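You operate a simulated robot arm through the tools that you are given. There is no shell and no other tool.

You are at the controls of a simulated robot arm. One attempt, no reset.

JOB
Put things in order on the inner end of the plywood table. At the end: the orange battery (marked "PACK 40") from the inner end of the plywood table stands on top of the clear measuring jug; the orange air valve stands where the green pear bottle stood; the yellow end plug stands on top of the silver crushed can; the twine spool is on the narrow box (marked "CLIPS"); the green pear bottle stands where the orange battery stood; whatever was shut is shut again. Leave all else as you found it, and nothing knocked over.

It is judged by the outcome, as a careful person would: the job done as asked, and still so three seconds after it is handed in. It fails if anything else is knocked over, pushed out of place, dropped, spilled or broken.

ROBOT AND FRAMES
A 7-joint arm with a two-finger parallel gripper, fixed in place. Base frame: the origin is at the foot of the arm, x ahead of it, y to its left, z up; the work surface is at about z = 0. Readings come in cm, rad, newtons and seconds.
With the tool pointing down near the work surface it reaches from about 22 to 58 cm from the base axis. Its first joint turns from -1.152 to 1.152 rad. Payload 2.5 kg.
Tool frame: the origin (TCP) lies between the finger pads and is the grasp point; the fingertips stand 2.3 cm ahead of it; z points along the fingers, y is the line along which they close. The gripper opens to 9.4 cm. The fingers are 3.8 cm wide and 1 cm thick; the gripper's body (5.4 by 9.6 cm) begins 3.9 cm behind the TCP.
Orientation is that of the tool frame in the base frame, as [roll, pitch, yaw] about the fixed x, y, z axes, in that order (R = Rz(yaw) Ry(pitch) Rx(roll)). With the fingers straight down and closing along the base's y, the tool's x points along the base's -x, its y along +y and its z along -z.

CONTROLS
- The arm moves only by the tool nudge_tool. Its argument "steps" is a list of rows, each a list of 6 numbers: the shift along the tool's x, y, z in units of 100 mm (1.0 is 100 mm), then the turn, a rotation vector about the tool's x, y, z in units of 90 degrees (1.0 is 90 degrees). In form: [[x, y, z, wx, wy, wz], ...]. A call has 1 to 20 rows; each row is the pose to reach, as a shift and turn from the pose commanded when the call began, along the tool's axes at that moment. "hand" is the closure in counts, from 0 (fully open) to 255 (shut), set as the call begins (left out, the last holds). A call with a number of a shift or a turn outside -1 to 1 is refused whole. A row lasts 0.2 s, in which the tool goes at most 5 cm and 0.15 rad; a call with a longer step from one row to the next is refused whole, and so is a gripper value outside its range. Where a pose cannot be reached the arm comes as near as it can. A force on the tool above 40 N (or 10 N above the force at the start of the call, whichever is more), or a blocked arm, ends the call early, and 0.2 s more pass. The fingers move at their own pace (about 10.8 cm/s each) and stop on an object; they squeeze with about 40 N. The grip force told is the motor's: it shows also when the fingers shut on nothing. Time passes only in rows, and 0.2 s behind the last, so rows that repeat a pose let the fingers close. It gives the time, the measured TCP pose, the force on the tool (base axes), the opening and the grip force at its end, in the units of the frame above (readings bear some noise), with the torque about the TCP (base axes, N m) and any sound that the robot's microphone picked up.
- Cameras (640 x 400 px; columns grow to the right, rows downward): "scene" is fixed at [9.1, -39.46, 54.56]; the picture's right is [0.97, -0.24, 0.00], its down [-0.14, -0.54, -0.83] and it looks along [0.20, 0.80, -0.56] (base axes); focal length 214 px, centre (320, 200). "wrist" rides on the gripper at [8.6, 1.6, -7.5] in the tool frame; the picture's right is [-0.18, 0.98, 0.00], its down [-0.58, -0.11, -0.81] and it looks along [-0.79, -0.15, 0.59] (tool axes); focal length 243 px, centre (320, 200). There is no depth. A picture from a camera that has moved, and an enlarged one, comes with that camera's place and axes in the base frame and with its lens.
- capture(camera): a new picture of that camera. It takes no simulated time.
- inspect(camera, box): a new picture of the part [left, top, right, bottom] of that camera's present view, enlarged. It takes no simulated time.
- hand_in(): hands the job in; it is judged then, once.

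Places have to be worked out from the pictures, the camera data and where the tool is seen. Open the gripper and draw the arm clear of the work before you hand the job in, unless the task says otherwise.

The tools are called after "Emit:" as name(argument=value, ...) on one line, values as JSON. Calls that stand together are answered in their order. nudge_tool: Moves the arm, as the interface text tells. Its arguments: {"type":"object","properties":{"steps":{"type":"array","items":{"type":"array","items":{"type":"number"}}},"hand":{"type":"number"}},"required":["steps"]} The other tools are called the same way: capture (camera) takes a picture; inspect (camera, box) takes an enlarged picture of a part of a camera's view; hand_in () hands the job in.

At the start:

```text
clock: 0.0
tcp_pos: [32.52, 13.93, 41.45]
tcp_rot: [-3.141, 0.0, -3.141]
force: [-0.8, 0.2, 0.2]
wrist_torque: [-0.02, 0.0, -0.02]
finger_gap: 9.39
gripper_force: 0.0
```

scene: 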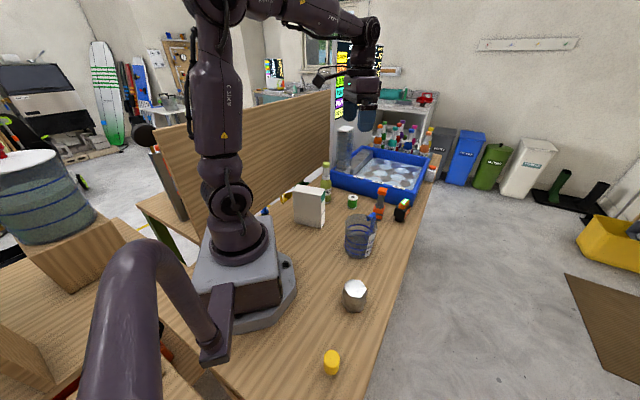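
wrist: 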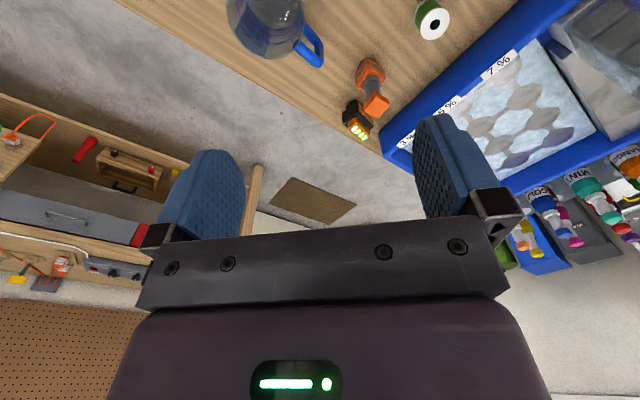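

I'll begin by looking closely at the table from the scene camera to identify each object.

Emit:
inspect(camera="scene", box=[260, 150, 440, 262])

Emit:
inspect(camera="scene", box=[260, 260, 440, 390])

Emit:
inspect(camera="wrist", box=[200, 0, 460, 160])

```text
3.56 times, centred on (350, 206) of scene
camera zoom: at [9.1, -39.46, 54.56], right [0.97, -0.24, 0.0], down [-0.14, -0.54, -0.83], along [0.2, 0.8, -0.56], focal length 763 px, centre (213, 179)
```

zoom: 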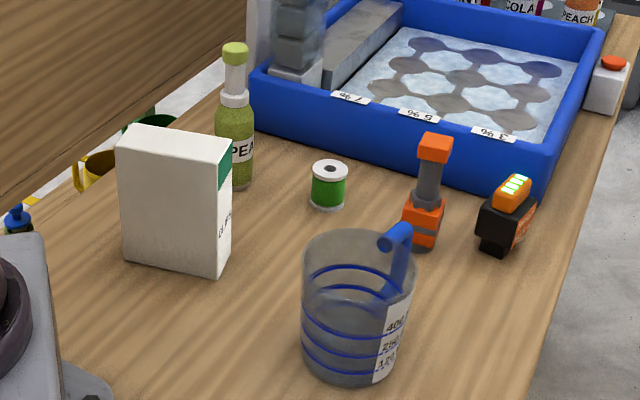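

```text
3.08 times, centred on (350, 325) of scene
camera zoom: at [9.1, -39.46, 54.56], right [0.97, -0.24, 0.0], down [-0.14, -0.54, -0.83], along [0.2, 0.8, -0.56], focal length 660 px, centre (228, -185)
```

zoom: 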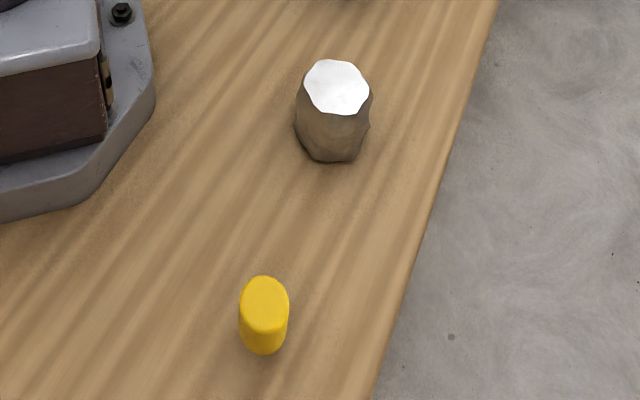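

```text
2.46 times, centred on (330, 80) of wrist
camera zoom: at [23.71, 15.52, 48.88], right [0.18, 0.98, 0.0], down [0.58, -0.11, 0.81], along [0.79, -0.15, -0.59], focal length 597 px, centre (295, 495)
```

zoom: 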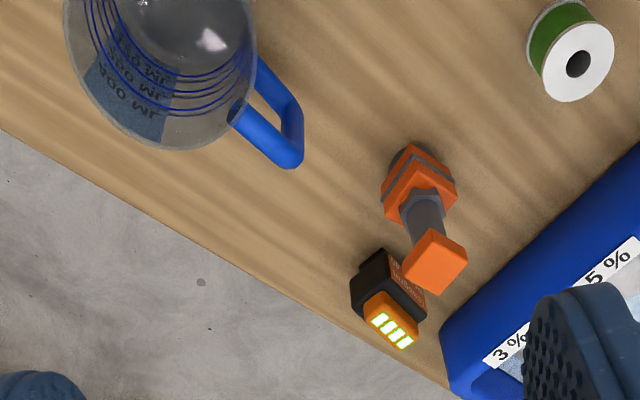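

I can see the battery, valve, jug, spool, bottle, box, can and plug. I'll zoom in on the jug, battery/valve and bottle for detail before moving.

Emit:
inspect(camera="wrist", box=[215, 0, 345, 80])

Emit:
inspect(camera="wrist", box=[320, 40, 420, 160])

Emit:
inspect(camera="scene", box=[335, 180, 425, 265])

Emit:
inspect(camera="scene", box=[285, 155, 365, 235])

```text
4.92 times, centred on (280, 40) of wrist
camera zoom: at [23.71, 15.52, 48.88], right [0.18, 0.98, 0.0], down [0.58, -0.11, 0.81], along [0.79, -0.15, -0.59], focal length 1194 px, centre (517, 988)
```

zoom: 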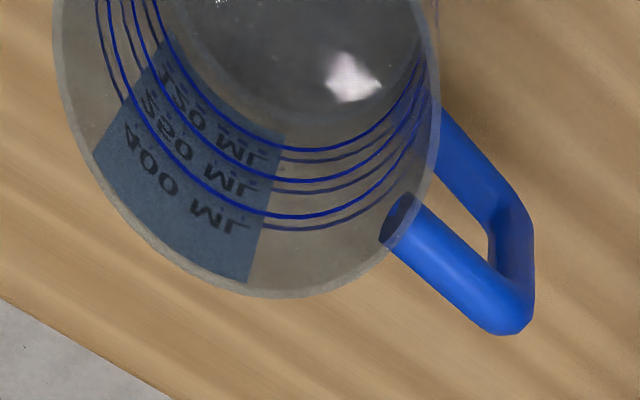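

```text
3.33 times, centred on (370, 100) of wrist
camera zoom: at [23.71, 15.52, 48.88], right [0.18, 0.98, 0.0], down [0.58, -0.11, 0.81], along [0.79, -0.15, -0.59], focal length 809 px, centre (153, 533)
```

zoom: 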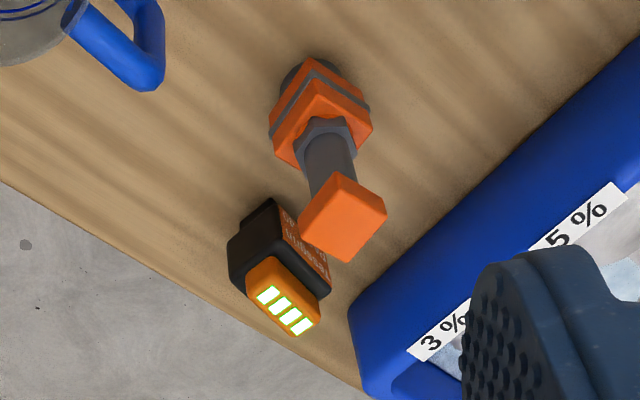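

```text
4.71 times, centred on (380, 222) of scene
camera zoom: at [9.1, -39.46, 54.56], right [0.97, -0.24, 0.0], down [-0.14, -0.54, -0.83], along [0.2, 0.8, -0.56], focal length 1009 px, centre (38, 94)
```

zoom: 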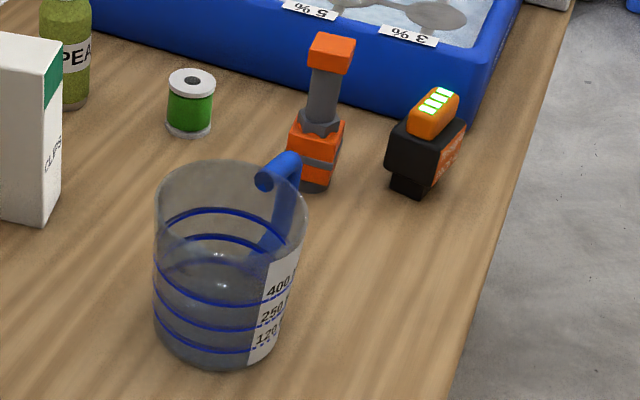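

```text
5.00 times, centred on (325, 195) of scene
camera zoom: at [9.1, -39.46, 54.56], right [0.97, -0.24, 0.0], down [-0.14, -0.54, -0.83], along [0.2, 0.8, -0.56], focal length 1072 px, centre (295, 225)
```

zoom: 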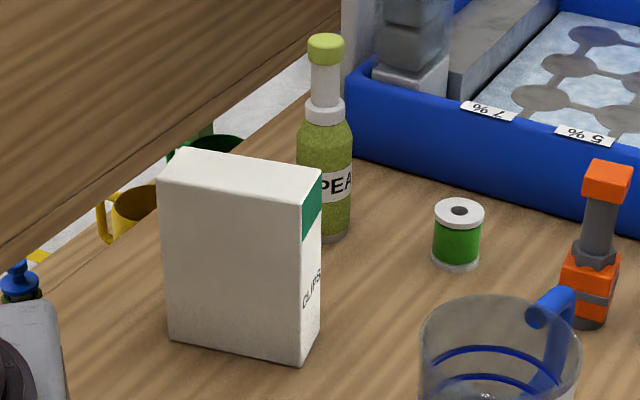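

The jug looks open-topped or maybe lidded; I need a top-down look. I'll move the TCP to about (41, 6, 42) and tilt the tool 40° about its y so the wrist camera looks down over the table.

Emit:
nudge_tool(steps=[[-0.12, -0.11, 0, 0, 0.063, 0], [-0.24, -0.22, 0, 0, 0.126, 0], [-0.36, -0.33, 0, 0, 0.19, 0], [-0.48, -0.44, 0, 0, 0.253, 0], [-0.6, -0.55, 0, 0, 0.317, 0], [-0.72, -0.66, 0, 0, 0.38, 0], [-0.85, -0.78, 0, 0, 0.444, 0]], hand=0)

Emit:
capture(camera="wrist")

```text
clock: 1.6
tcp_pos: [34.59, 7.64, 38.83]
tcp_rot: [3.14, -0.697, -3.142]
force: [-0.2, 1.3, -0.4]
wrist_torque: [0.01, 0.01, 0.02]
finger_gap: 9.39
gripper_force: 0.2
out of reach, approached as far as the arm can: row 6, 7
```

```text
taken
camera wrist: at [32.63, 9.15, 50.12], right [0.14, 0.98, -0.12], down [0.96, -0.11, 0.24], along [0.23, -0.15, -0.96], focal length 243 px, centre (320, 200)
```

wrist: 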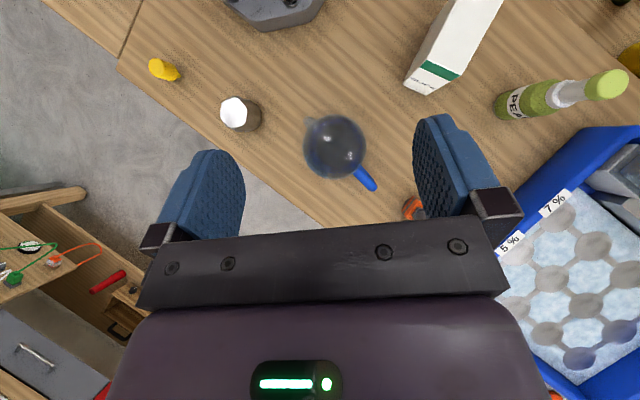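

A good top-down view. I'll zoom in on the jug, can/plug, box/bottle for measurement.

Emit:
inspect(camera="wrist", box=[290, 100, 390, 200])

Emit:
inspect(camera="wrist", box=[130, 40, 270, 140])

Emit:
inspect(camera="wrist", box=[390, 0, 640, 130])

```text
4.00 times, centred on (340, 150) of wrist
camera zoom: at [32.63, 9.15, 50.12], right [0.14, 0.98, -0.12], down [0.96, -0.11, 0.24], along [0.23, -0.15, -0.96], focal length 970 px, centre (240, 400)
```

zoom: 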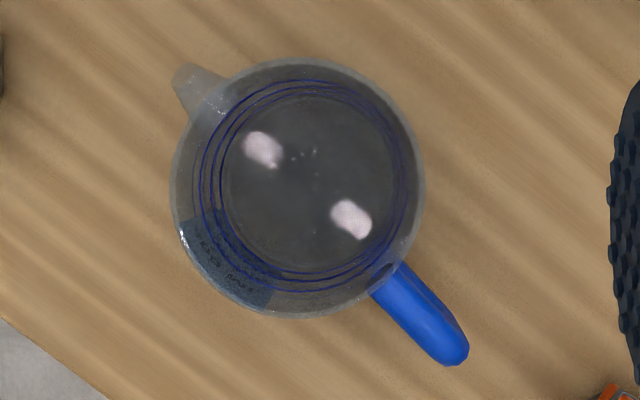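

```text
4.00 times, centred on (200, 90) of wrist
camera zoom: at [32.63, 9.15, 50.12], right [0.14, 0.98, -0.12], down [0.96, -0.11, 0.24], along [0.23, -0.15, -0.96], focal length 970 px, centre (800, 640)
```

zoom: 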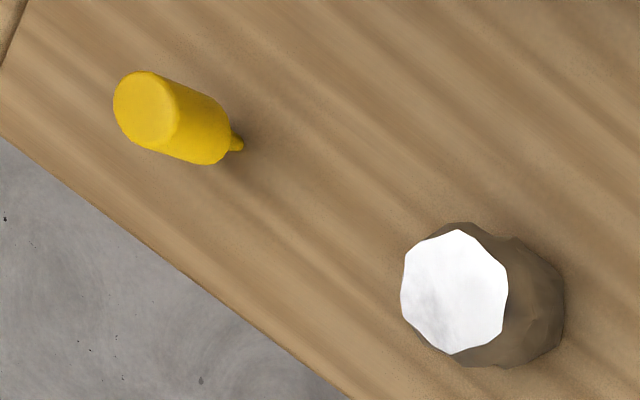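

```text
2.56 times, centred on (515, 65) of wrist
camera zoom: at [32.63, 9.15, 50.12], right [0.14, 0.98, -0.12], down [0.96, -0.11, 0.24], along [0.23, -0.15, -0.96], focal length 621 px, centre (-179, 546)
```

zoom: 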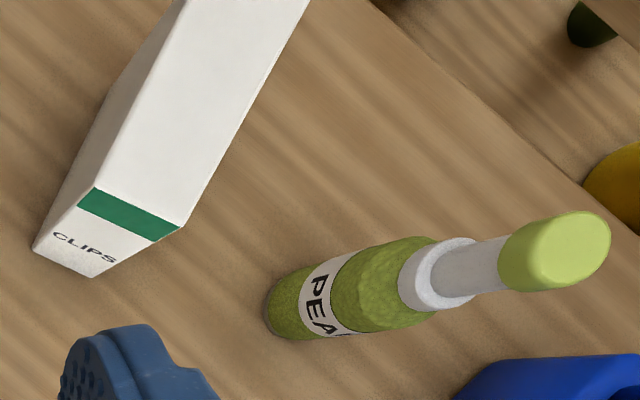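

From the two views I place: jug ≈(33.7,6.7) about 11.4 high, can ≈(25.5,-10.7), plug ≈(15.5,-23.3), bottle ≈(31.2,36.8) about 19 high, box top centre ≈(21,24.6) z≈14, spool ≈(41,30.6), valve ≈(48.5,20.7), battery ≈(55,17.5). Now I untilt the tool to see where the commanded pose is, then look at the battery up close.

Emit:
nudge_tool(steps=[[0, 0, 0, 0, -0.09, 0], [0, 0, 0, 0, -0.18, 0], [0, 0, 0, 0, -0.27, 0], [0, 0, 0, 0, -0.36, 0], [0, 0, 0, 0, -0.444, 0]])

Emit:
capture(camera="wrist")

```text
clock: 2.8
tcp_pos: [34.57, 7.83, 39.13]
tcp_rot: [3.141, 0.002, -3.142]
force: [0.6, -0.6, 0.8]
wrist_torque: [0.0, 0.0, 0.0]
finger_gap: 9.39
gripper_force: 0.1
```

```text
taken
camera wrist: at [25.88, 9.29, 46.5], right [0.18, 0.98, 0.0], down [0.58, -0.11, 0.81], along [0.79, -0.15, -0.59], focal length 243 px, centre (320, 200)
```

wrist: 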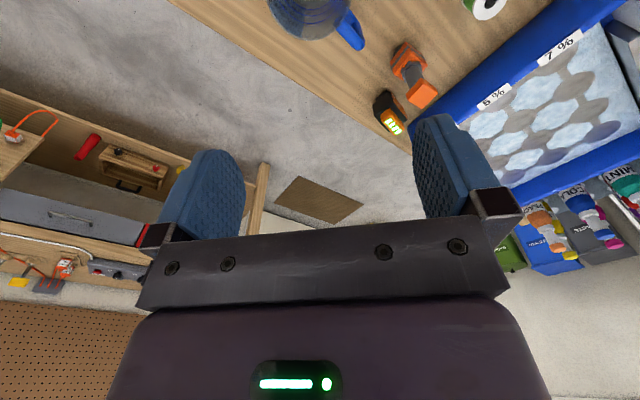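

The commanded pose was clipped to reach, so shifts start from the actual pose (34.6, 7.8, 39.1). I move toward (44, 13, 29) with a yaw of +0.31 rad for a close look at the battery and valve.

Emit:
nudge_tool(steps=[[-0.19, 0.104, 0.2, 0, 0, -0.04], [-0.38, 0.208, 0.4, 0, 0, -0.08], [-0.57, 0.312, 0.6, 0, 0, -0.12], [-0.75, 0.416, 0.8, 0, 0, -0.16], [-0.94, 0.52, 1.0, 0, 0, -0.196]])

Emit:
capture(camera="wrist")

Emit:
inspect(camera="wrist", box=[260, 0, 420, 130])

```text
clock: 4.0
tcp_pos: [44.0, 13.13, 28.8]
tcp_rot: [3.141, 0.001, -2.833]
force: [-0.1, 0.1, -0.3]
wrist_torque: [0.0, 0.03, -0.03]
finger_gap: 9.39
gripper_force: 0.1
```

```text
taken
camera wrist: at [35.02, 11.91, 36.25], right [-0.12, 0.99, 0.0], down [0.59, 0.07, 0.81], along [0.8, 0.1, -0.59], focal length 243 px, centre (320, 200)
```

wrist: 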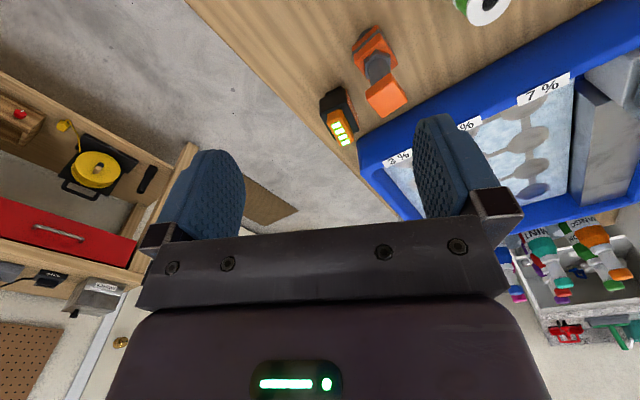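

```text
3.08 times, centred on (340, 65) of wrist
camera zoom: at [35.02, 11.91, 36.25], right [-0.12, 0.99, 0.0], down [0.59, 0.07, 0.81], along [0.8, 0.1, -0.59], focal length 746 px, centre (258, 615)
```

zoom: 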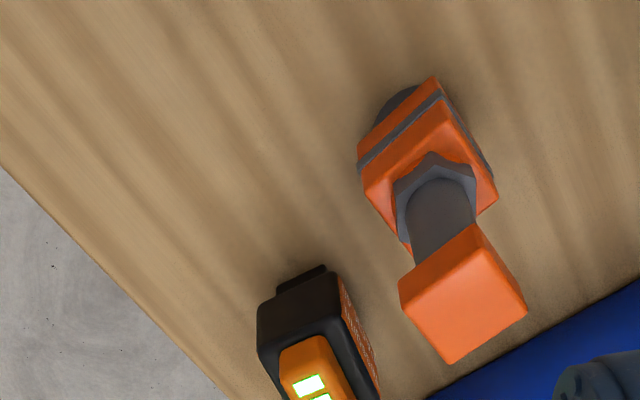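

Now a tighter look at the battery and valve.

Emit:
inspect(camera="wrist", box=[300, 75, 380, 155])

Emit:
inspect(camera="wrist", box=[330, 15, 430, 125])

Emit:
inspect(camera="scene", box=[365, 180, 425, 230])

```text
5.00 times, centred on (340, 115) of wrist
camera zoom: at [35.02, 11.91, 36.25], right [-0.12, 0.99, 0.0], down [0.59, 0.07, 0.81], along [0.8, 0.1, -0.59], focal length 1213 px, centre (220, 625)
```

zoom: 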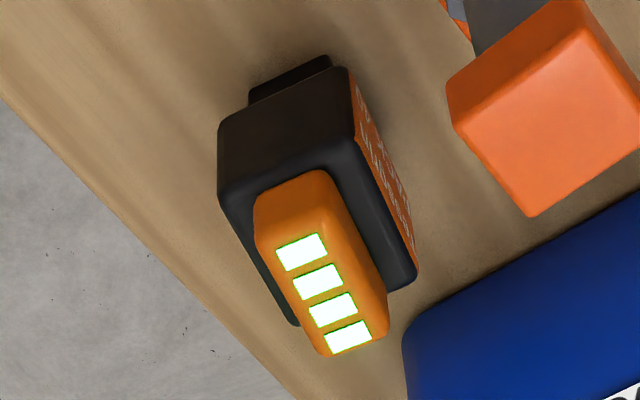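

```text
3.64 times, centred on (380, 70) of wrist
camera zoom: at [35.02, 11.91, 36.25], right [-0.12, 0.99, 0.0], down [0.59, 0.07, 0.81], along [0.8, 0.1, -0.59], focal length 882 px, centre (102, 673)
```

zoom: 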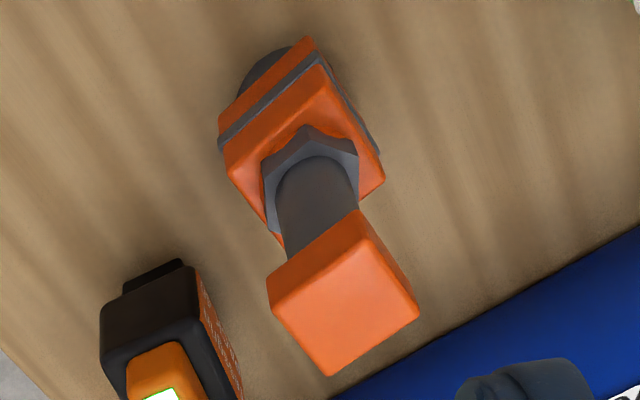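

```text
8.00 times, centred on (395, 205) of scene
camera zoom: at [9.1, -39.46, 54.56], right [0.97, -0.24, 0.0], down [-0.14, -0.54, -0.83], along [0.2, 0.8, -0.56], focal length 1716 px, centre (-280, 160)
```

zoom: 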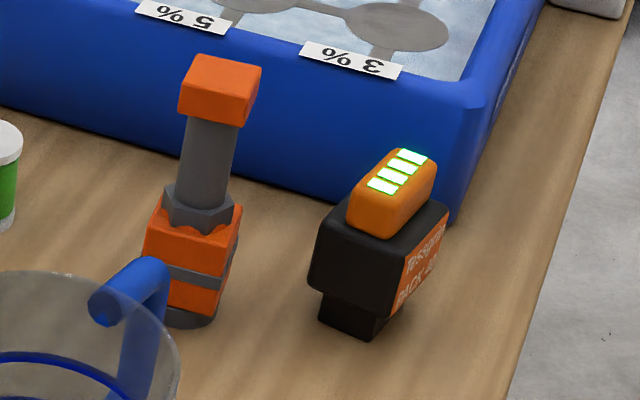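

Battery body ≈4×5 cm, centred ≈(56.0,17.7), its faces rotated about 34°, narrow foot; valve ≈(47.8,20.2), 14 tall, rather near the battery. I plan to park the bottle temporarily so the valve can leave first. Next I swing over to view the bottle, spool and box area and check the panel behind.

Emit:
nudge_tool(steps=[[0.126, 0.166, -0.03, 0, 0, -0.069], [0.252, 0.332, -0.06, 0, 0, -0.138], [0.378, 0.498, -0.1, 0, 0, -0.206], [0.504, 0.664, -0.13, 0, 0, -0.275], [0.63, 0.83, -0.16, 0, 0, -0.344]])

Emit:
capture(camera="wrist")

```text
clock: 5.2
tcp_pos: [35.45, 19.22, 30.58]
tcp_rot: [3.141, 0.002, -2.292]
force: [-0.6, -0.3, 0.7]
wrist_torque: [0.02, 0.0, -0.01]
finger_gap: 9.39
gripper_force: 0.0
```

```text
taken
camera wrist: at [28.4, 13.66, 38.11], right [-0.62, 0.79, 0.0], down [0.47, 0.37, 0.81], along [0.63, 0.5, -0.59], focal length 243 px, centre (320, 200)
```

wrist: 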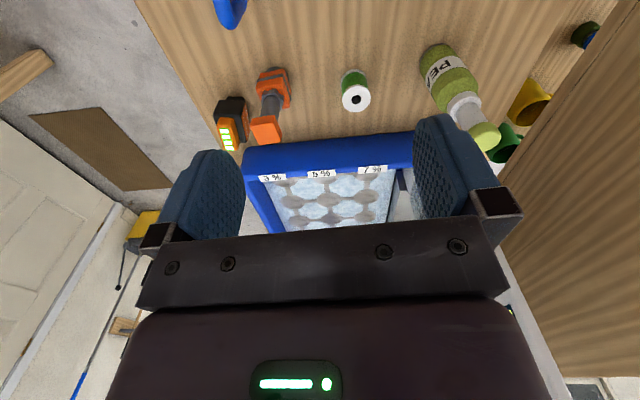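

This view covers everything at the far end. I'll zoom in on each to refine the positions.

Emit:
inspect(camera="wrist", box=[400, 20, 520, 180])

Emit:
inspect(camera="wrist", box=[195, 55, 305, 165])

Emit:
inspect(camera="wrist", box=[310, 55, 400, 125])

Emit:
inspect(camera="wrist", box=[440, 0, 640, 200])

```text
2.50 times, centred on (460, 100) of wrist
camera zoom: at [28.4, 13.66, 38.11], right [-0.62, 0.79, 0.0], down [0.47, 0.37, 0.81], along [0.63, 0.5, -0.59], focal length 606 px, centre (-30, 450)
```

zoom: 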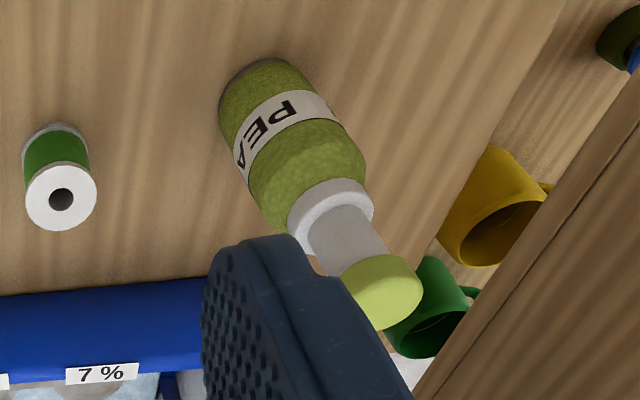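

```text
3.64 times, centred on (250, 110) of wrist
camera zoom: at [28.4, 13.66, 38.11], right [-0.62, 0.79, 0.0], down [0.47, 0.37, 0.81], along [0.63, 0.5, -0.59], focal length 882 px, centre (574, 527)
```

zoom: 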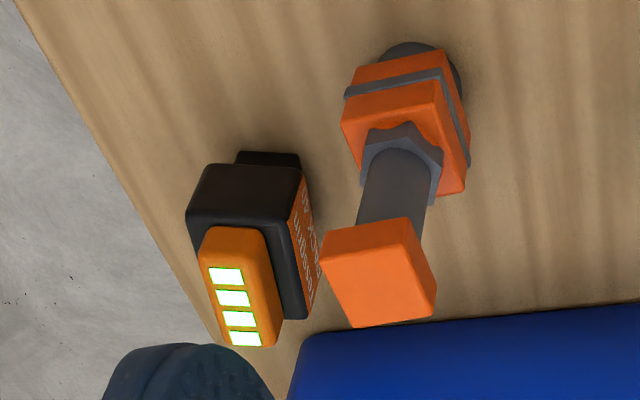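

```text
5.71 times, centred on (355, 90) of wrist
camera zoom: at [28.4, 13.66, 38.11], right [-0.62, 0.79, 0.0], down [0.47, 0.37, 0.81], along [0.63, 0.5, -0.59], focal length 1386 px, centre (120, 829)
```

zoom: 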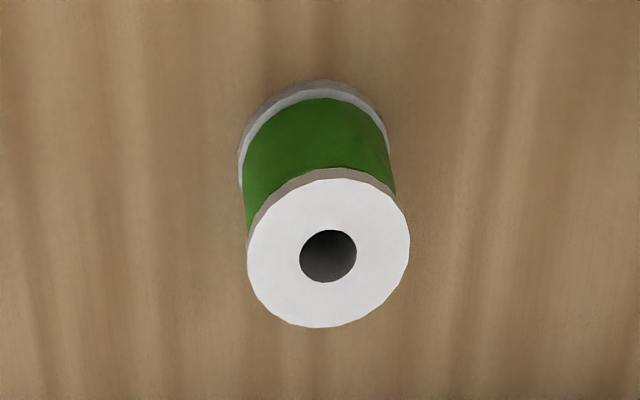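

```text
2.00 times, centred on (540, 100) of wrist
camera zoom: at [28.4, 13.66, 38.11], right [-0.62, 0.79, 0.0], down [0.47, 0.37, 0.81], along [0.63, 0.5, -0.59], focal length 485 px, centre (-120, 400)
```

zoom: 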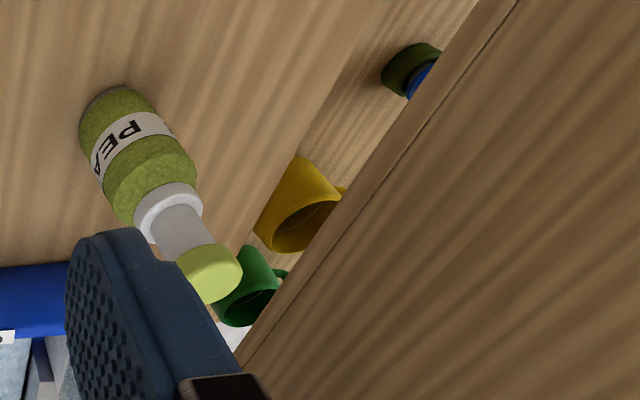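

Refined: bottle ≈(30.8,37.3), 18.8 tall with cap ~3 cm wide; spool ≈(40.9,30.45), 4.2 wide × 4.8 tall; valve ≈(47.8,20.35), 13.8 tall with a ~3 cm square head at ~47°. The panel is ~20 cm behind the bottle. I move toward the bottle, staying high.

Emit:
nudge_tool(steps=[[-0.15, 0.22, 0, 0, 0, 0], [-0.3, 0.44, 0, 0, 0, 0], [-0.45, 0.66, 0, 0, 0, 0], [-0.6, 0.9, 0, 0, 0, 0]])

Emit:
capture(camera="wrist")

Emit:
capture(camera="scene")

```text
clock: 6.2
tcp_pos: [32.95, 29.48, 30.75]
tcp_rot: [-3.141, -0.001, -2.294]
force: [-0.7, 0.5, -0.3]
wrist_torque: [-0.01, 0.02, 0.0]
finger_gap: 9.4
gripper_force: 0.0
```

```text
taken
camera wrist: at [25.88, 23.96, 38.14], right [-0.62, 0.79, 0.0], down [0.47, 0.36, 0.81], along [0.64, 0.5, -0.59], focal length 243 px, centre (320, 200)
```

wrist: 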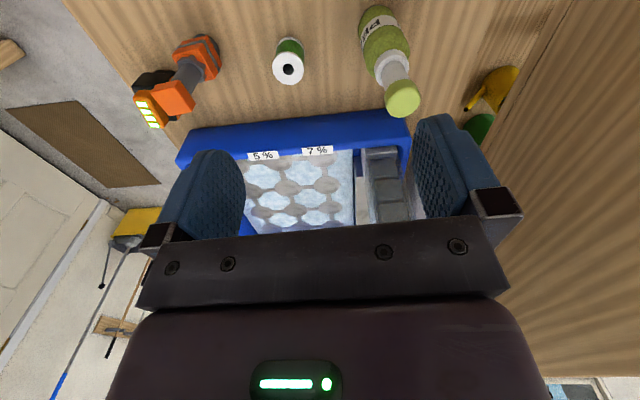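

```text
taken
```

scene: 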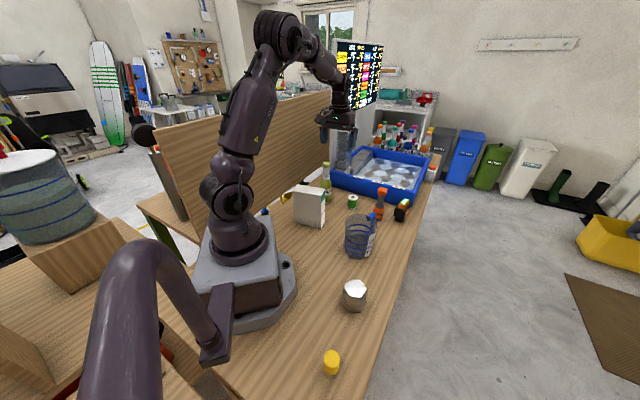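

The arm is clear. Zooming in on the bottle cap from here to refine its position.

Emit:
inspect(camera="wrist", box=[345, 0, 445, 125])

```text
3.20 times, centred on (395, 62) of wrist
camera zoom: at [25.88, 23.96, 38.14], right [-0.62, 0.79, 0.0], down [0.47, 0.36, 0.81], along [0.64, 0.5, -0.59], focal length 776 px, centre (80, 640)
```

zoom: 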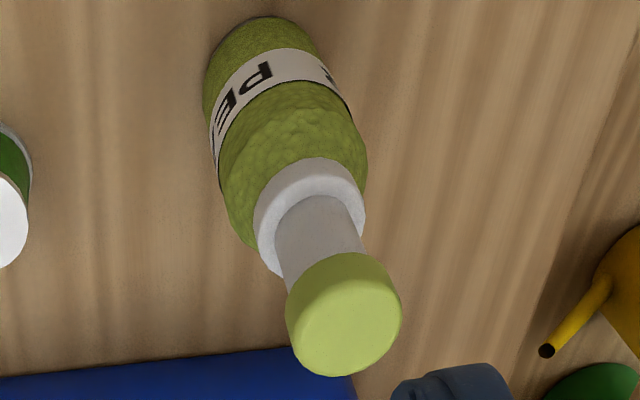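

Cap top works out at ≈(30.8,37.1,18.8). I move directly above it at z≈24 with the fingers open.

Emit:
nudge_tool(steps=[[-0.15, 0.22, 0.1, 0, 0, 0], [-0.29, 0.45, 0.3, 0, 0, 0], [-0.432, 0.667, 0.5, 0, 0, 0], [-0.432, 0.667, 0.67, 0, 0, 0]], hand=0)

Emit:
capture(camera="wrist")

Emit:
inspect(camera="scene", box=[280, 90, 400, 230])

```text
clock: 7.2
tcp_pos: [30.87, 36.98, 23.73]
tcp_rot: [3.141, -0.001, -2.294]
force: [0.2, 0.1, -0.1]
wrist_torque: [-0.01, -0.01, -0.02]
finger_gap: 9.39
gripper_force: 0.0
```

```text
taken
camera wrist: at [23.88, 31.48, 31.21], right [-0.61, 0.79, 0.0], down [0.47, 0.36, 0.81], along [0.64, 0.5, -0.59], focal length 243 px, centre (320, 200)
```

wrist: 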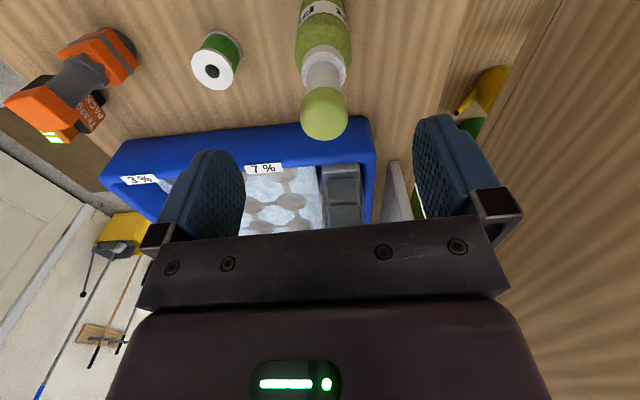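

```text
2.86 times, centred on (340, 160) of scene
camera zoom: at [9.1, -39.46, 54.56], right [0.97, -0.24, 0.0], down [-0.14, -0.54, -0.83], along [0.2, 0.8, -0.56], focal length 613 px, centre (263, 314)
```

zoom: 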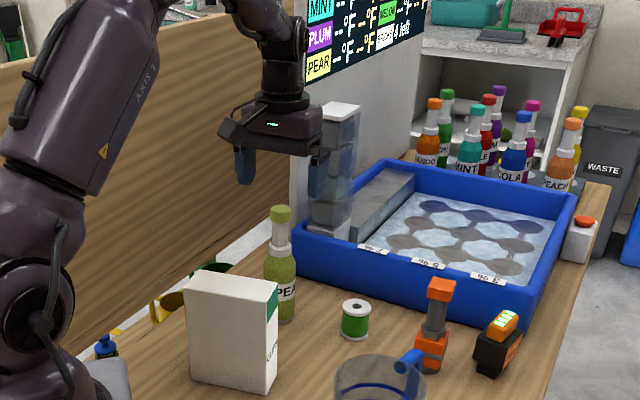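

The cap sits ~0.3 cm off the tool axis; I correct by that and descend to TCP z≈16.2 so the pads straddle the cap.

Emit:
nudge_tool(steps=[[0.02, 0.03, 0, 0, 0, 0], [0.02, 0.03, 0.2, 0, 0, 0], [0.02, 0.03, 0.4, 0, 0, 0], [0.02, 0.03, 0.58, 0, 0, 0], [0.02, 0.03, 0.7, 0, 0, 0], [0.02, 0.03, 0.75, 0, 0, 0]])

Emit:
capture(camera="wrist")

Emit:
inspect(camera="scene", box=[280, 110, 370, 230])

```text
clock: 8.6
tcp_pos: [30.4, 37.09, 16.45]
tcp_rot: [3.141, -0.001, -2.293]
force: [-0.9, 0.3, 0.2]
wrist_torque: [-0.01, -0.02, -0.03]
finger_gap: 9.36
gripper_force: 0.1
```

```text
taken
camera wrist: at [23.33, 31.6, 23.99], right [-0.61, 0.79, 0.0], down [0.47, 0.36, 0.81], along [0.64, 0.5, -0.59], focal length 243 px, centre (320, 200)
```

wrist: 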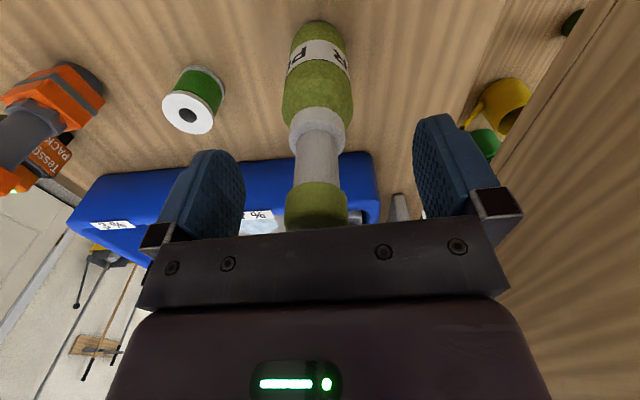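

```text
3.33 times, centred on (325, 170) of scene
camera zoom: at [9.1, -39.46, 54.56], right [0.97, -0.24, 0.0], down [-0.14, -0.54, -0.83], along [0.2, 0.8, -0.56], focal length 715 px, centre (303, 300)
```

zoom: 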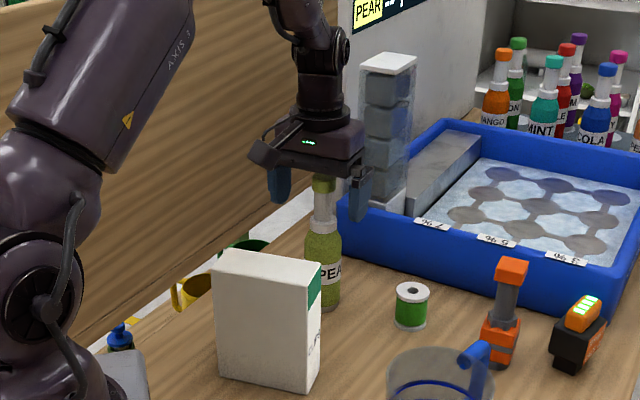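

The cap is centred between the pads at TCP height. I lower 0.25 cm and close the fingers.

Emit:
nudge_tool(steps=[[0, 0, 0.025, 0, 0, 0], [0, 0, 0.025, 0, 0, 0], [0, 0, 0.025, 0, 0, 0]])

Emit:
nudge_tool(steps=[[0, 0, 0, 0, 0, 0], [0, 0, 0, 0, 0, 0], [0, 0, 0, 0, 0, 0], [0, 0, 0, 0, 0, 0]], hand=255)

Emit:
capture(camera="wrist")

```text
clock: 9.4
tcp_pos: [30.31, 37.03, 16.31]
tcp_rot: [3.14, 0.0, -2.294]
force: [0.3, -0.8, 0.0]
wrist_torque: [-0.02, -0.02, 0.01]
finger_gap: 9.42
gripper_force: 0.1
```

```text
clock: 10.4
tcp_pos: [30.39, 37.13, 16.28]
tcp_rot: [3.141, 0.0, -2.292]
force: [0.9, -1.0, 0.0]
wrist_torque: [-0.02, -0.02, -0.04]
finger_gap: 2.91
gripper_force: 39.9
```

```text
taken
camera wrist: at [23.32, 31.59, 23.77], right [-0.62, 0.79, 0.0], down [0.47, 0.36, 0.81], along [0.64, 0.5, -0.59], focal length 243 px, centre (320, 200)
```

wrist: 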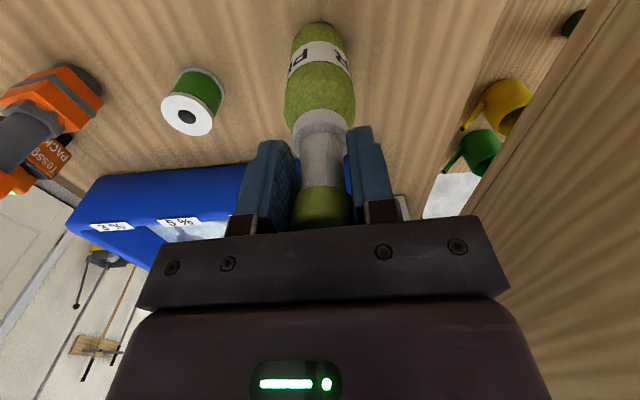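

Gripped at gap 2.9 cm with ~40 N. I lift straight up 6 cm and check.

Emit:
nudge_tool(steps=[[0, 0, -0.1, 0, 0, 0], [0, 0, -0.25, 0, 0, 0], [0, 0, -0.45, 0, 0, 0], [0, 0, -0.6, 0, 0, 0]])

Emit:
capture(camera="wrist")

Emit:
inspect(camera="scene", box=[280, 100, 420, 240])

```text
clock: 11.4
tcp_pos: [30.34, 37.15, 22.27]
tcp_rot: [-3.141, 0.0, -2.294]
force: [0.4, 0.0, -2.7]
wrist_torque: [-0.02, 0.03, 0.02]
finger_gap: 2.92
gripper_force: 40.3
```

```text
taken
camera wrist: at [23.3, 31.74, 29.81], right [-0.61, 0.79, 0.0], down [0.47, 0.36, 0.81], along [0.64, 0.5, -0.59], focal length 243 px, centre (320, 200)
```

wrist: 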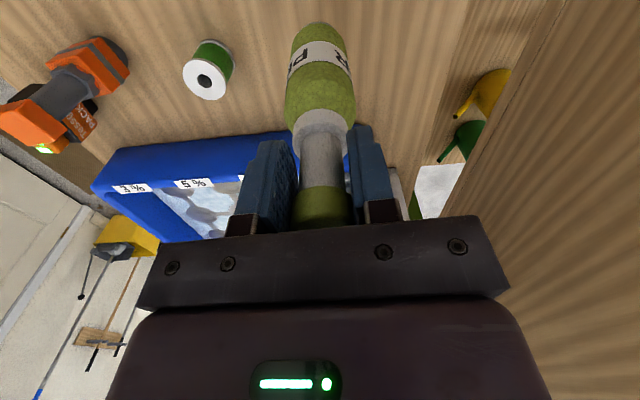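

```text
2.86 times, centred on (350, 170) of scene
camera zoom: at [9.1, -39.46, 54.56], right [0.97, -0.24, 0.0], down [-0.14, -0.54, -0.83], along [0.2, 0.8, -0.56], focal length 613 px, centre (234, 286)
```

zoom: 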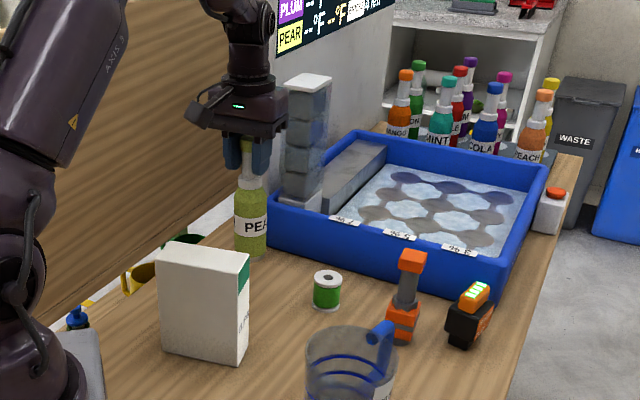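

The bottle is up and hanging straight. I carry it toward the temporary spot (36.5, 21.5).

Emit:
nudge_tool(steps=[[0.07, -0.14, 0, 0, 0, 0], [0.18, -0.35, 0, 0, 0, 0], [0.29, -0.57, 0, 0, 0, 0], [0.36, -0.7, 0, 0, 0, 0], [0.384, -0.748, 0, 0, 0, 0]])

Emit:
nudge_tool(steps=[[0.07, -0.14, 0, 0, 0, 0], [0.18, -0.35, 0, 0, 0, 0], [0.29, -0.57, 0, 0, 0, 0], [0.36, -0.7, 0, 0, 0, 0], [0.384, -0.748, 0, 0, 0, 0]])

Emit:
capture(camera="wrist")

Emit:
inspect(camera="scene", box=[280, 100, 420, 240])

```text
clock: 12.6
tcp_pos: [33.45, 29.26, 22.29]
tcp_rot: [3.141, -0.001, -2.291]
force: [-0.2, 0.8, -2.8]
wrist_torque: [0.01, 0.02, 0.01]
finger_gap: 2.89
gripper_force: 39.9
```

```text
clock: 13.8
tcp_pos: [36.44, 21.42, 22.1]
tcp_rot: [3.141, 0.0, -2.296]
force: [1.2, -0.3, -2.5]
wrist_torque: [-0.02, 0.01, 0.03]
finger_gap: 2.9
gripper_force: 39.8
```

```text
taken
camera wrist: at [29.44, 15.85, 29.53], right [-0.62, 0.79, 0.0], down [0.47, 0.36, 0.81], along [0.64, 0.5, -0.59], focal length 243 px, centre (320, 200)
```

wrist: 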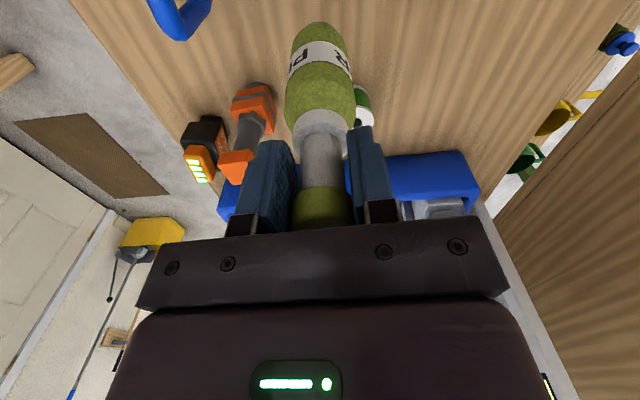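

```text
2.86 times, centred on (350, 170) of scene
camera zoom: at [9.1, -39.46, 54.56], right [0.97, -0.24, 0.0], down [-0.14, -0.54, -0.83], along [0.2, 0.8, -0.56], focal length 613 px, centre (234, 286)
```

zoom: 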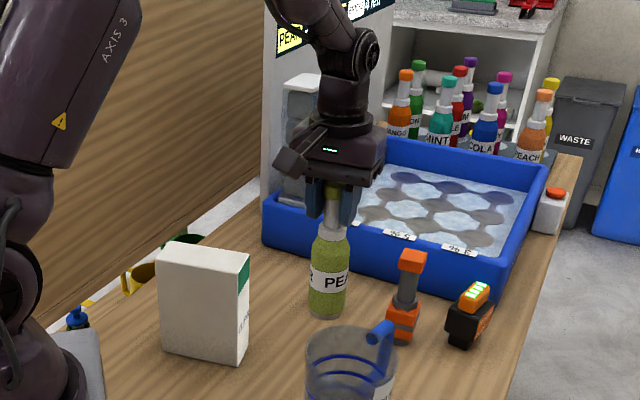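

Over the temporary spot. I lower it 5.95 cm, slowing near the table.

Emit:
nudge_tool(steps=[[0, 0, 0.2, 0, 0, 0], [0, 0, 0.4, 0, 0, 0], [0, 0, 0.52, 0, 0, 0], [0, 0, 0.57, 0, 0, 0], [0, 0, 0.59, 0, 0, 0], [0, 0, 0.598, 0, 0, 0], [0, 0, 0.598, 0, 0, 0]])

Emit:
inspect(camera="scene", box=[320, 140, 400, 240])

```text
clock: 15.4
tcp_pos: [36.82, 21.37, 16.25]
tcp_rot: [-3.138, 0.004, -2.294]
force: [0.5, -5.3, 29.4]
wrist_torque: [-0.1, 0.11, -0.09]
finger_gap: 2.95
gripper_force: 40.2
```

```text
4.00 times, centred on (360, 190) of scene
camera zoom: at [9.09, -39.47, 54.56], right [0.97, -0.24, 0.0], down [-0.14, -0.54, -0.83], along [0.2, 0.8, -0.56], focal length 858 px, centre (160, 240)
```

zoom: 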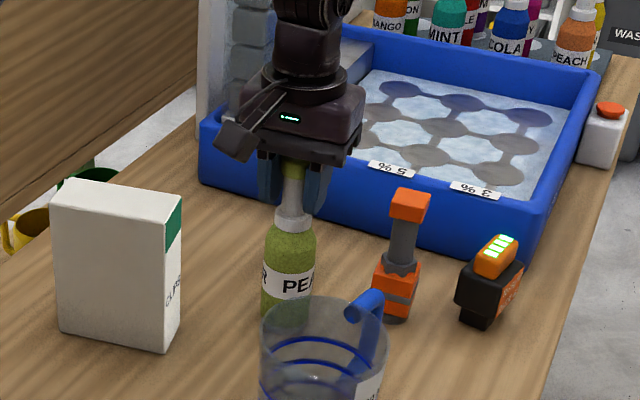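

The bottle is on the table with 29 N pressing; I ease up 0.2 cm to relieve it before releasing.

Emit:
nudge_tool(steps=[[0, 0, -0.01, 0, 0, 0], [0, 0, -0.02, 0, 0, 0], [0, 0, -0.02, 0, 0, 0]])

```text
clock: 16.2
tcp_pos: [36.33, 21.36, 16.21]
tcp_rot: [3.138, -0.003, -2.293]
force: [1.2, 1.3, 3.0]
wrist_torque: [0.46, -0.19, -0.01]
finger_gap: 2.9
gripper_force: 39.6
```

Nearly relieved (3 N); one more 0.05 cm up, then open the fingers.

Emit:
nudge_tool(steps=[[0, 0, -0.005, 0, 0, 0], [0, 0, -0.005, 0, 0, 0]])

Emit:
capture(camera="wrist")

```text
clock: 16.8
tcp_pos: [36.46, 21.25, 16.27]
tcp_rot: [-3.141, -0.003, -2.294]
force: [-0.4, 0.1, -3.3]
wrist_torque: [-0.01, 0.04, 0.03]
finger_gap: 2.9
gripper_force: 40.4
```

```text
taken
camera wrist: at [29.44, 15.86, 23.83], right [-0.62, 0.79, 0.0], down [0.47, 0.36, 0.81], along [0.63, 0.5, -0.59], focal length 243 px, centre (320, 200)
```

wrist: 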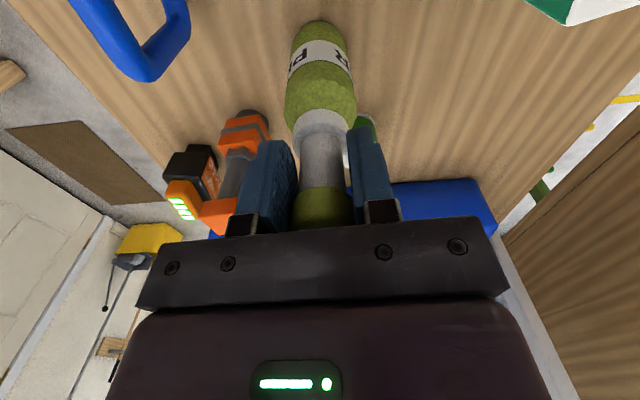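

Bottle just touching the table, hanging weight only. Releasing now.

Emit:
nudge_tool(steps=[[0, 0, 0, 0, 0, 0], [0, 0, 0, 0, 0, 0], [0, 0, 0, 0, 0, 0]], hand=0)

Emit:
nudge_tool(steps=[[0, 0, -0.1, 0, 0, 0], [0, 0, -0.3, 0, 0, 0], [0, 0, -0.6, 0, 0, 0], [0, 0, -0.9, 0, 0, 0]])

Emit:
capture(camera="wrist")

Emit:
inspect(camera="scene", box=[280, 120, 420, 250])

```text
clock: 17.6
tcp_pos: [36.54, 21.46, 16.48]
tcp_rot: [3.141, -0.001, -2.295]
force: [-0.3, -0.2, 0.4]
wrist_torque: [-0.03, 0.02, -0.04]
finger_gap: 9.4
gripper_force: 0.0
```

```text
clock: 18.6
tcp_pos: [36.51, 21.12, 25.47]
tcp_rot: [-3.141, 0.001, -2.292]
force: [-0.5, 0.5, 0.1]
wrist_torque: [0.0, 0.02, -0.04]
finger_gap: 9.4
gripper_force: 0.0
```

```text
taken
camera wrist: at [29.4, 15.75, 32.92], right [-0.61, 0.79, 0.0], down [0.47, 0.36, 0.81], along [0.64, 0.5, -0.59], focal length 243 px, centre (320, 200)
```

wrist: 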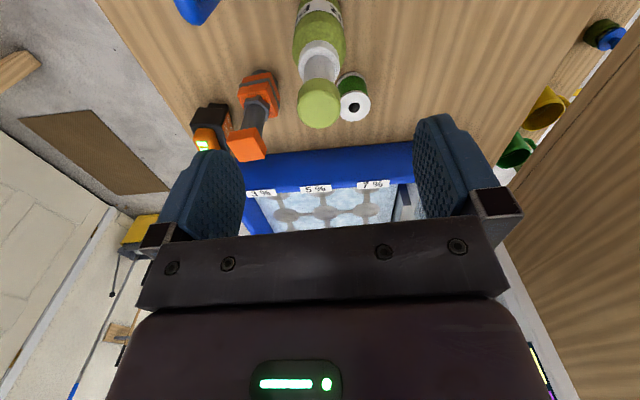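

```text
3.08 times, centred on (350, 185) of scene
camera zoom: at [9.1, -39.46, 54.56], right [0.97, -0.24, 0.0], down [-0.14, -0.54, -0.83], along [0.2, 0.8, -0.56], focal length 660 px, centre (228, 246)
```

zoom: 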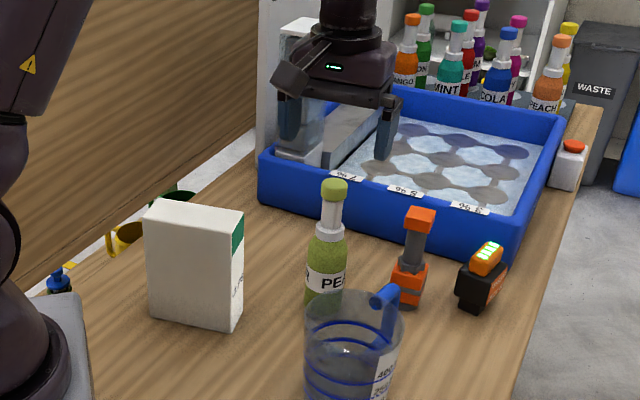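

The bottle stands steadily at the temporary spot. Next the valve: zooming to refine its head position from this view.

Emit:
inspect(camera="wrist", box=[185, 60, 295, 170])

```text
3.64 times, centred on (240, 115) of wrist
camera zoom: at [29.4, 15.75, 32.92], right [-0.61, 0.79, 0.0], down [0.47, 0.36, 0.81], along [0.64, 0.5, -0.59], focal length 882 px, centre (611, 509)
```

zoom: 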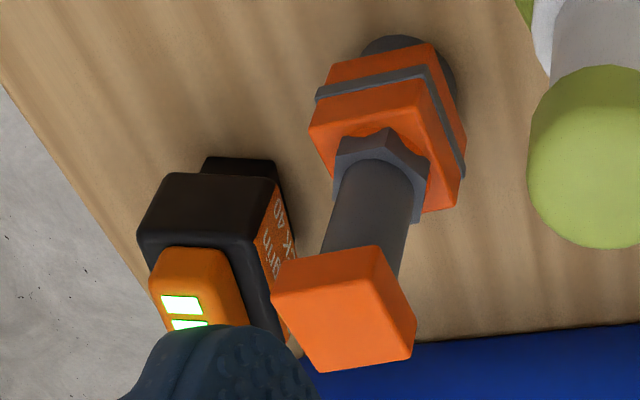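

Valve head centre ≈(47.75,20.4), z≈13.8. Moving above it at z≈23.

Emit:
nudge_tool(steps=[[-0.12, -0.16, 0, 0, 0, 0], [-0.27, -0.36, 0, 0, 0, 0], [-0.43, -0.57, 0, 0, 0, 0], [-0.58, -0.78, 0.1, 0, 0, 0], [-0.677, -0.903, 0.25, 0, 0, 0]])

Emit:
capture(camera="wrist")

Emit:
inspect(camera="wrist", box=[250, 20, 390, 170])

```text
clock: 19.8
tcp_pos: [47.83, 20.42, 23.01]
tcp_rot: [-3.141, 0.001, -2.295]
force: [-0.6, 0.9, -0.1]
wrist_torque: [-0.03, 0.02, 0.01]
finger_gap: 9.39
gripper_force: 0.1
```

```text
taken
camera wrist: at [40.77, 14.92, 30.45], right [-0.62, 0.79, 0.0], down [0.47, 0.36, 0.81], along [0.64, 0.5, -0.59], focal length 243 px, centre (320, 200)
```

wrist: 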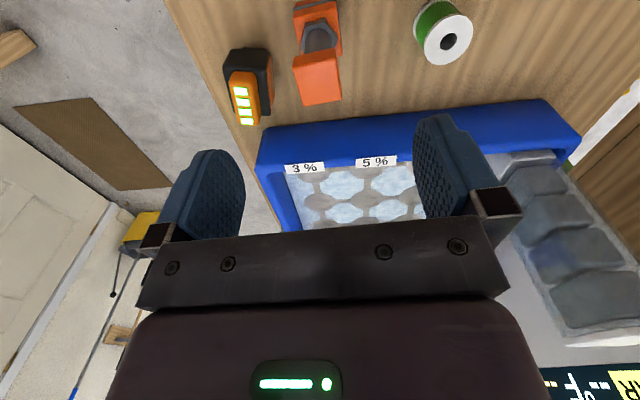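

```text
2.67 times, centred on (320, 95) of wrist
camera zoom: at [40.77, 14.92, 30.45], right [-0.62, 0.79, 0.0], down [0.47, 0.36, 0.81], along [0.64, 0.5, -0.59], focal length 647 px, centre (320, 480)
```

zoom: 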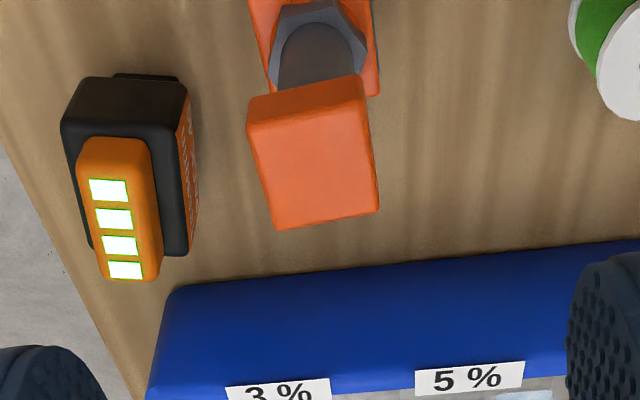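

Head edges align with the tool; offset only ~0.15 cm. I narrow the gap to ~6 cm and descend to about z=13 first.

Emit:
nudge_tool(steps=[[-0.015, -0.01, 0.2, 0, 0, 0], [-0.015, -0.01, 0.45, 0, 0, 0], [-0.015, -0.01, 0.7, 0, 0, 0], [-0.015, -0.01, 0.9, 0, 0, 0], [-0.015, -0.01, 1.0, 0, 0, 0]], hand=90)

Emit:
capture(camera="wrist")

Emit:
inspect(camera="scene", box=[340, 130, 430, 240])

```text
clock: 21.0
tcp_pos: [47.72, 20.57, 12.94]
tcp_rot: [3.141, -0.001, -2.294]
force: [-0.3, 0.3, -0.3]
wrist_torque: [0.0, 0.0, 0.0]
finger_gap: 6.09
gripper_force: 0.1
```

```text
taken
camera wrist: at [40.69, 15.11, 20.42], right [-0.62, 0.79, 0.0], down [0.47, 0.36, 0.81], along [0.64, 0.5, -0.59], focal length 243 px, centre (320, 200)
```

wrist: 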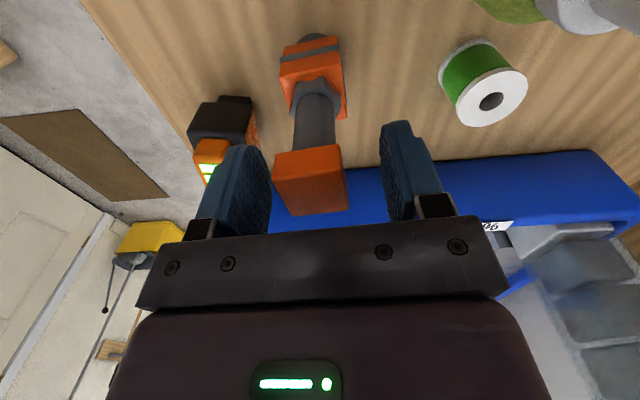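

```text
3.64 times, centred on (385, 185) of scene
camera zoom: at [9.1, -39.46, 54.56], right [0.97, -0.24, 0.0], down [-0.14, -0.54, -0.83], along [0.2, 0.8, -0.56], focal length 780 px, centre (84, 254)
```

zoom: 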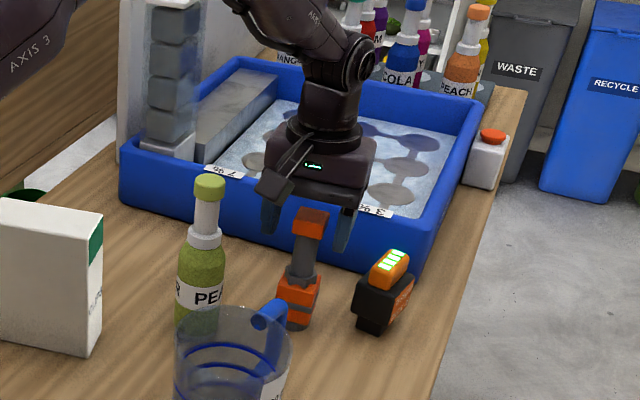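

Checking centring between the pads more closely.

Emit:
inspect(camera="wrist", box=[200, 20, 440, 240])

```text
1.82 times, centred on (320, 130) of wrist
camera zoom: at [40.69, 15.11, 20.42], right [-0.62, 0.79, 0.0], down [0.47, 0.36, 0.81], along [0.64, 0.5, -0.59], focal length 441 px, centre (320, 327)
```

zoom: 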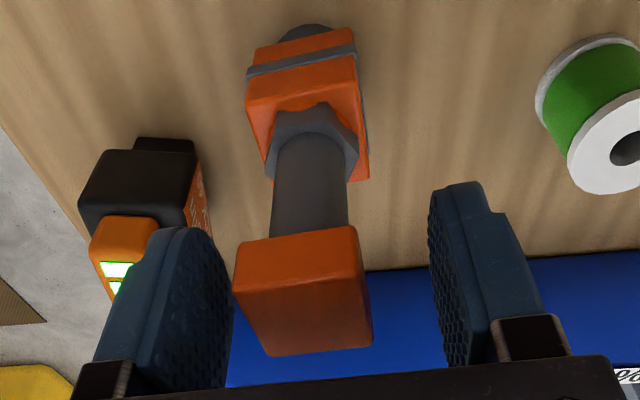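

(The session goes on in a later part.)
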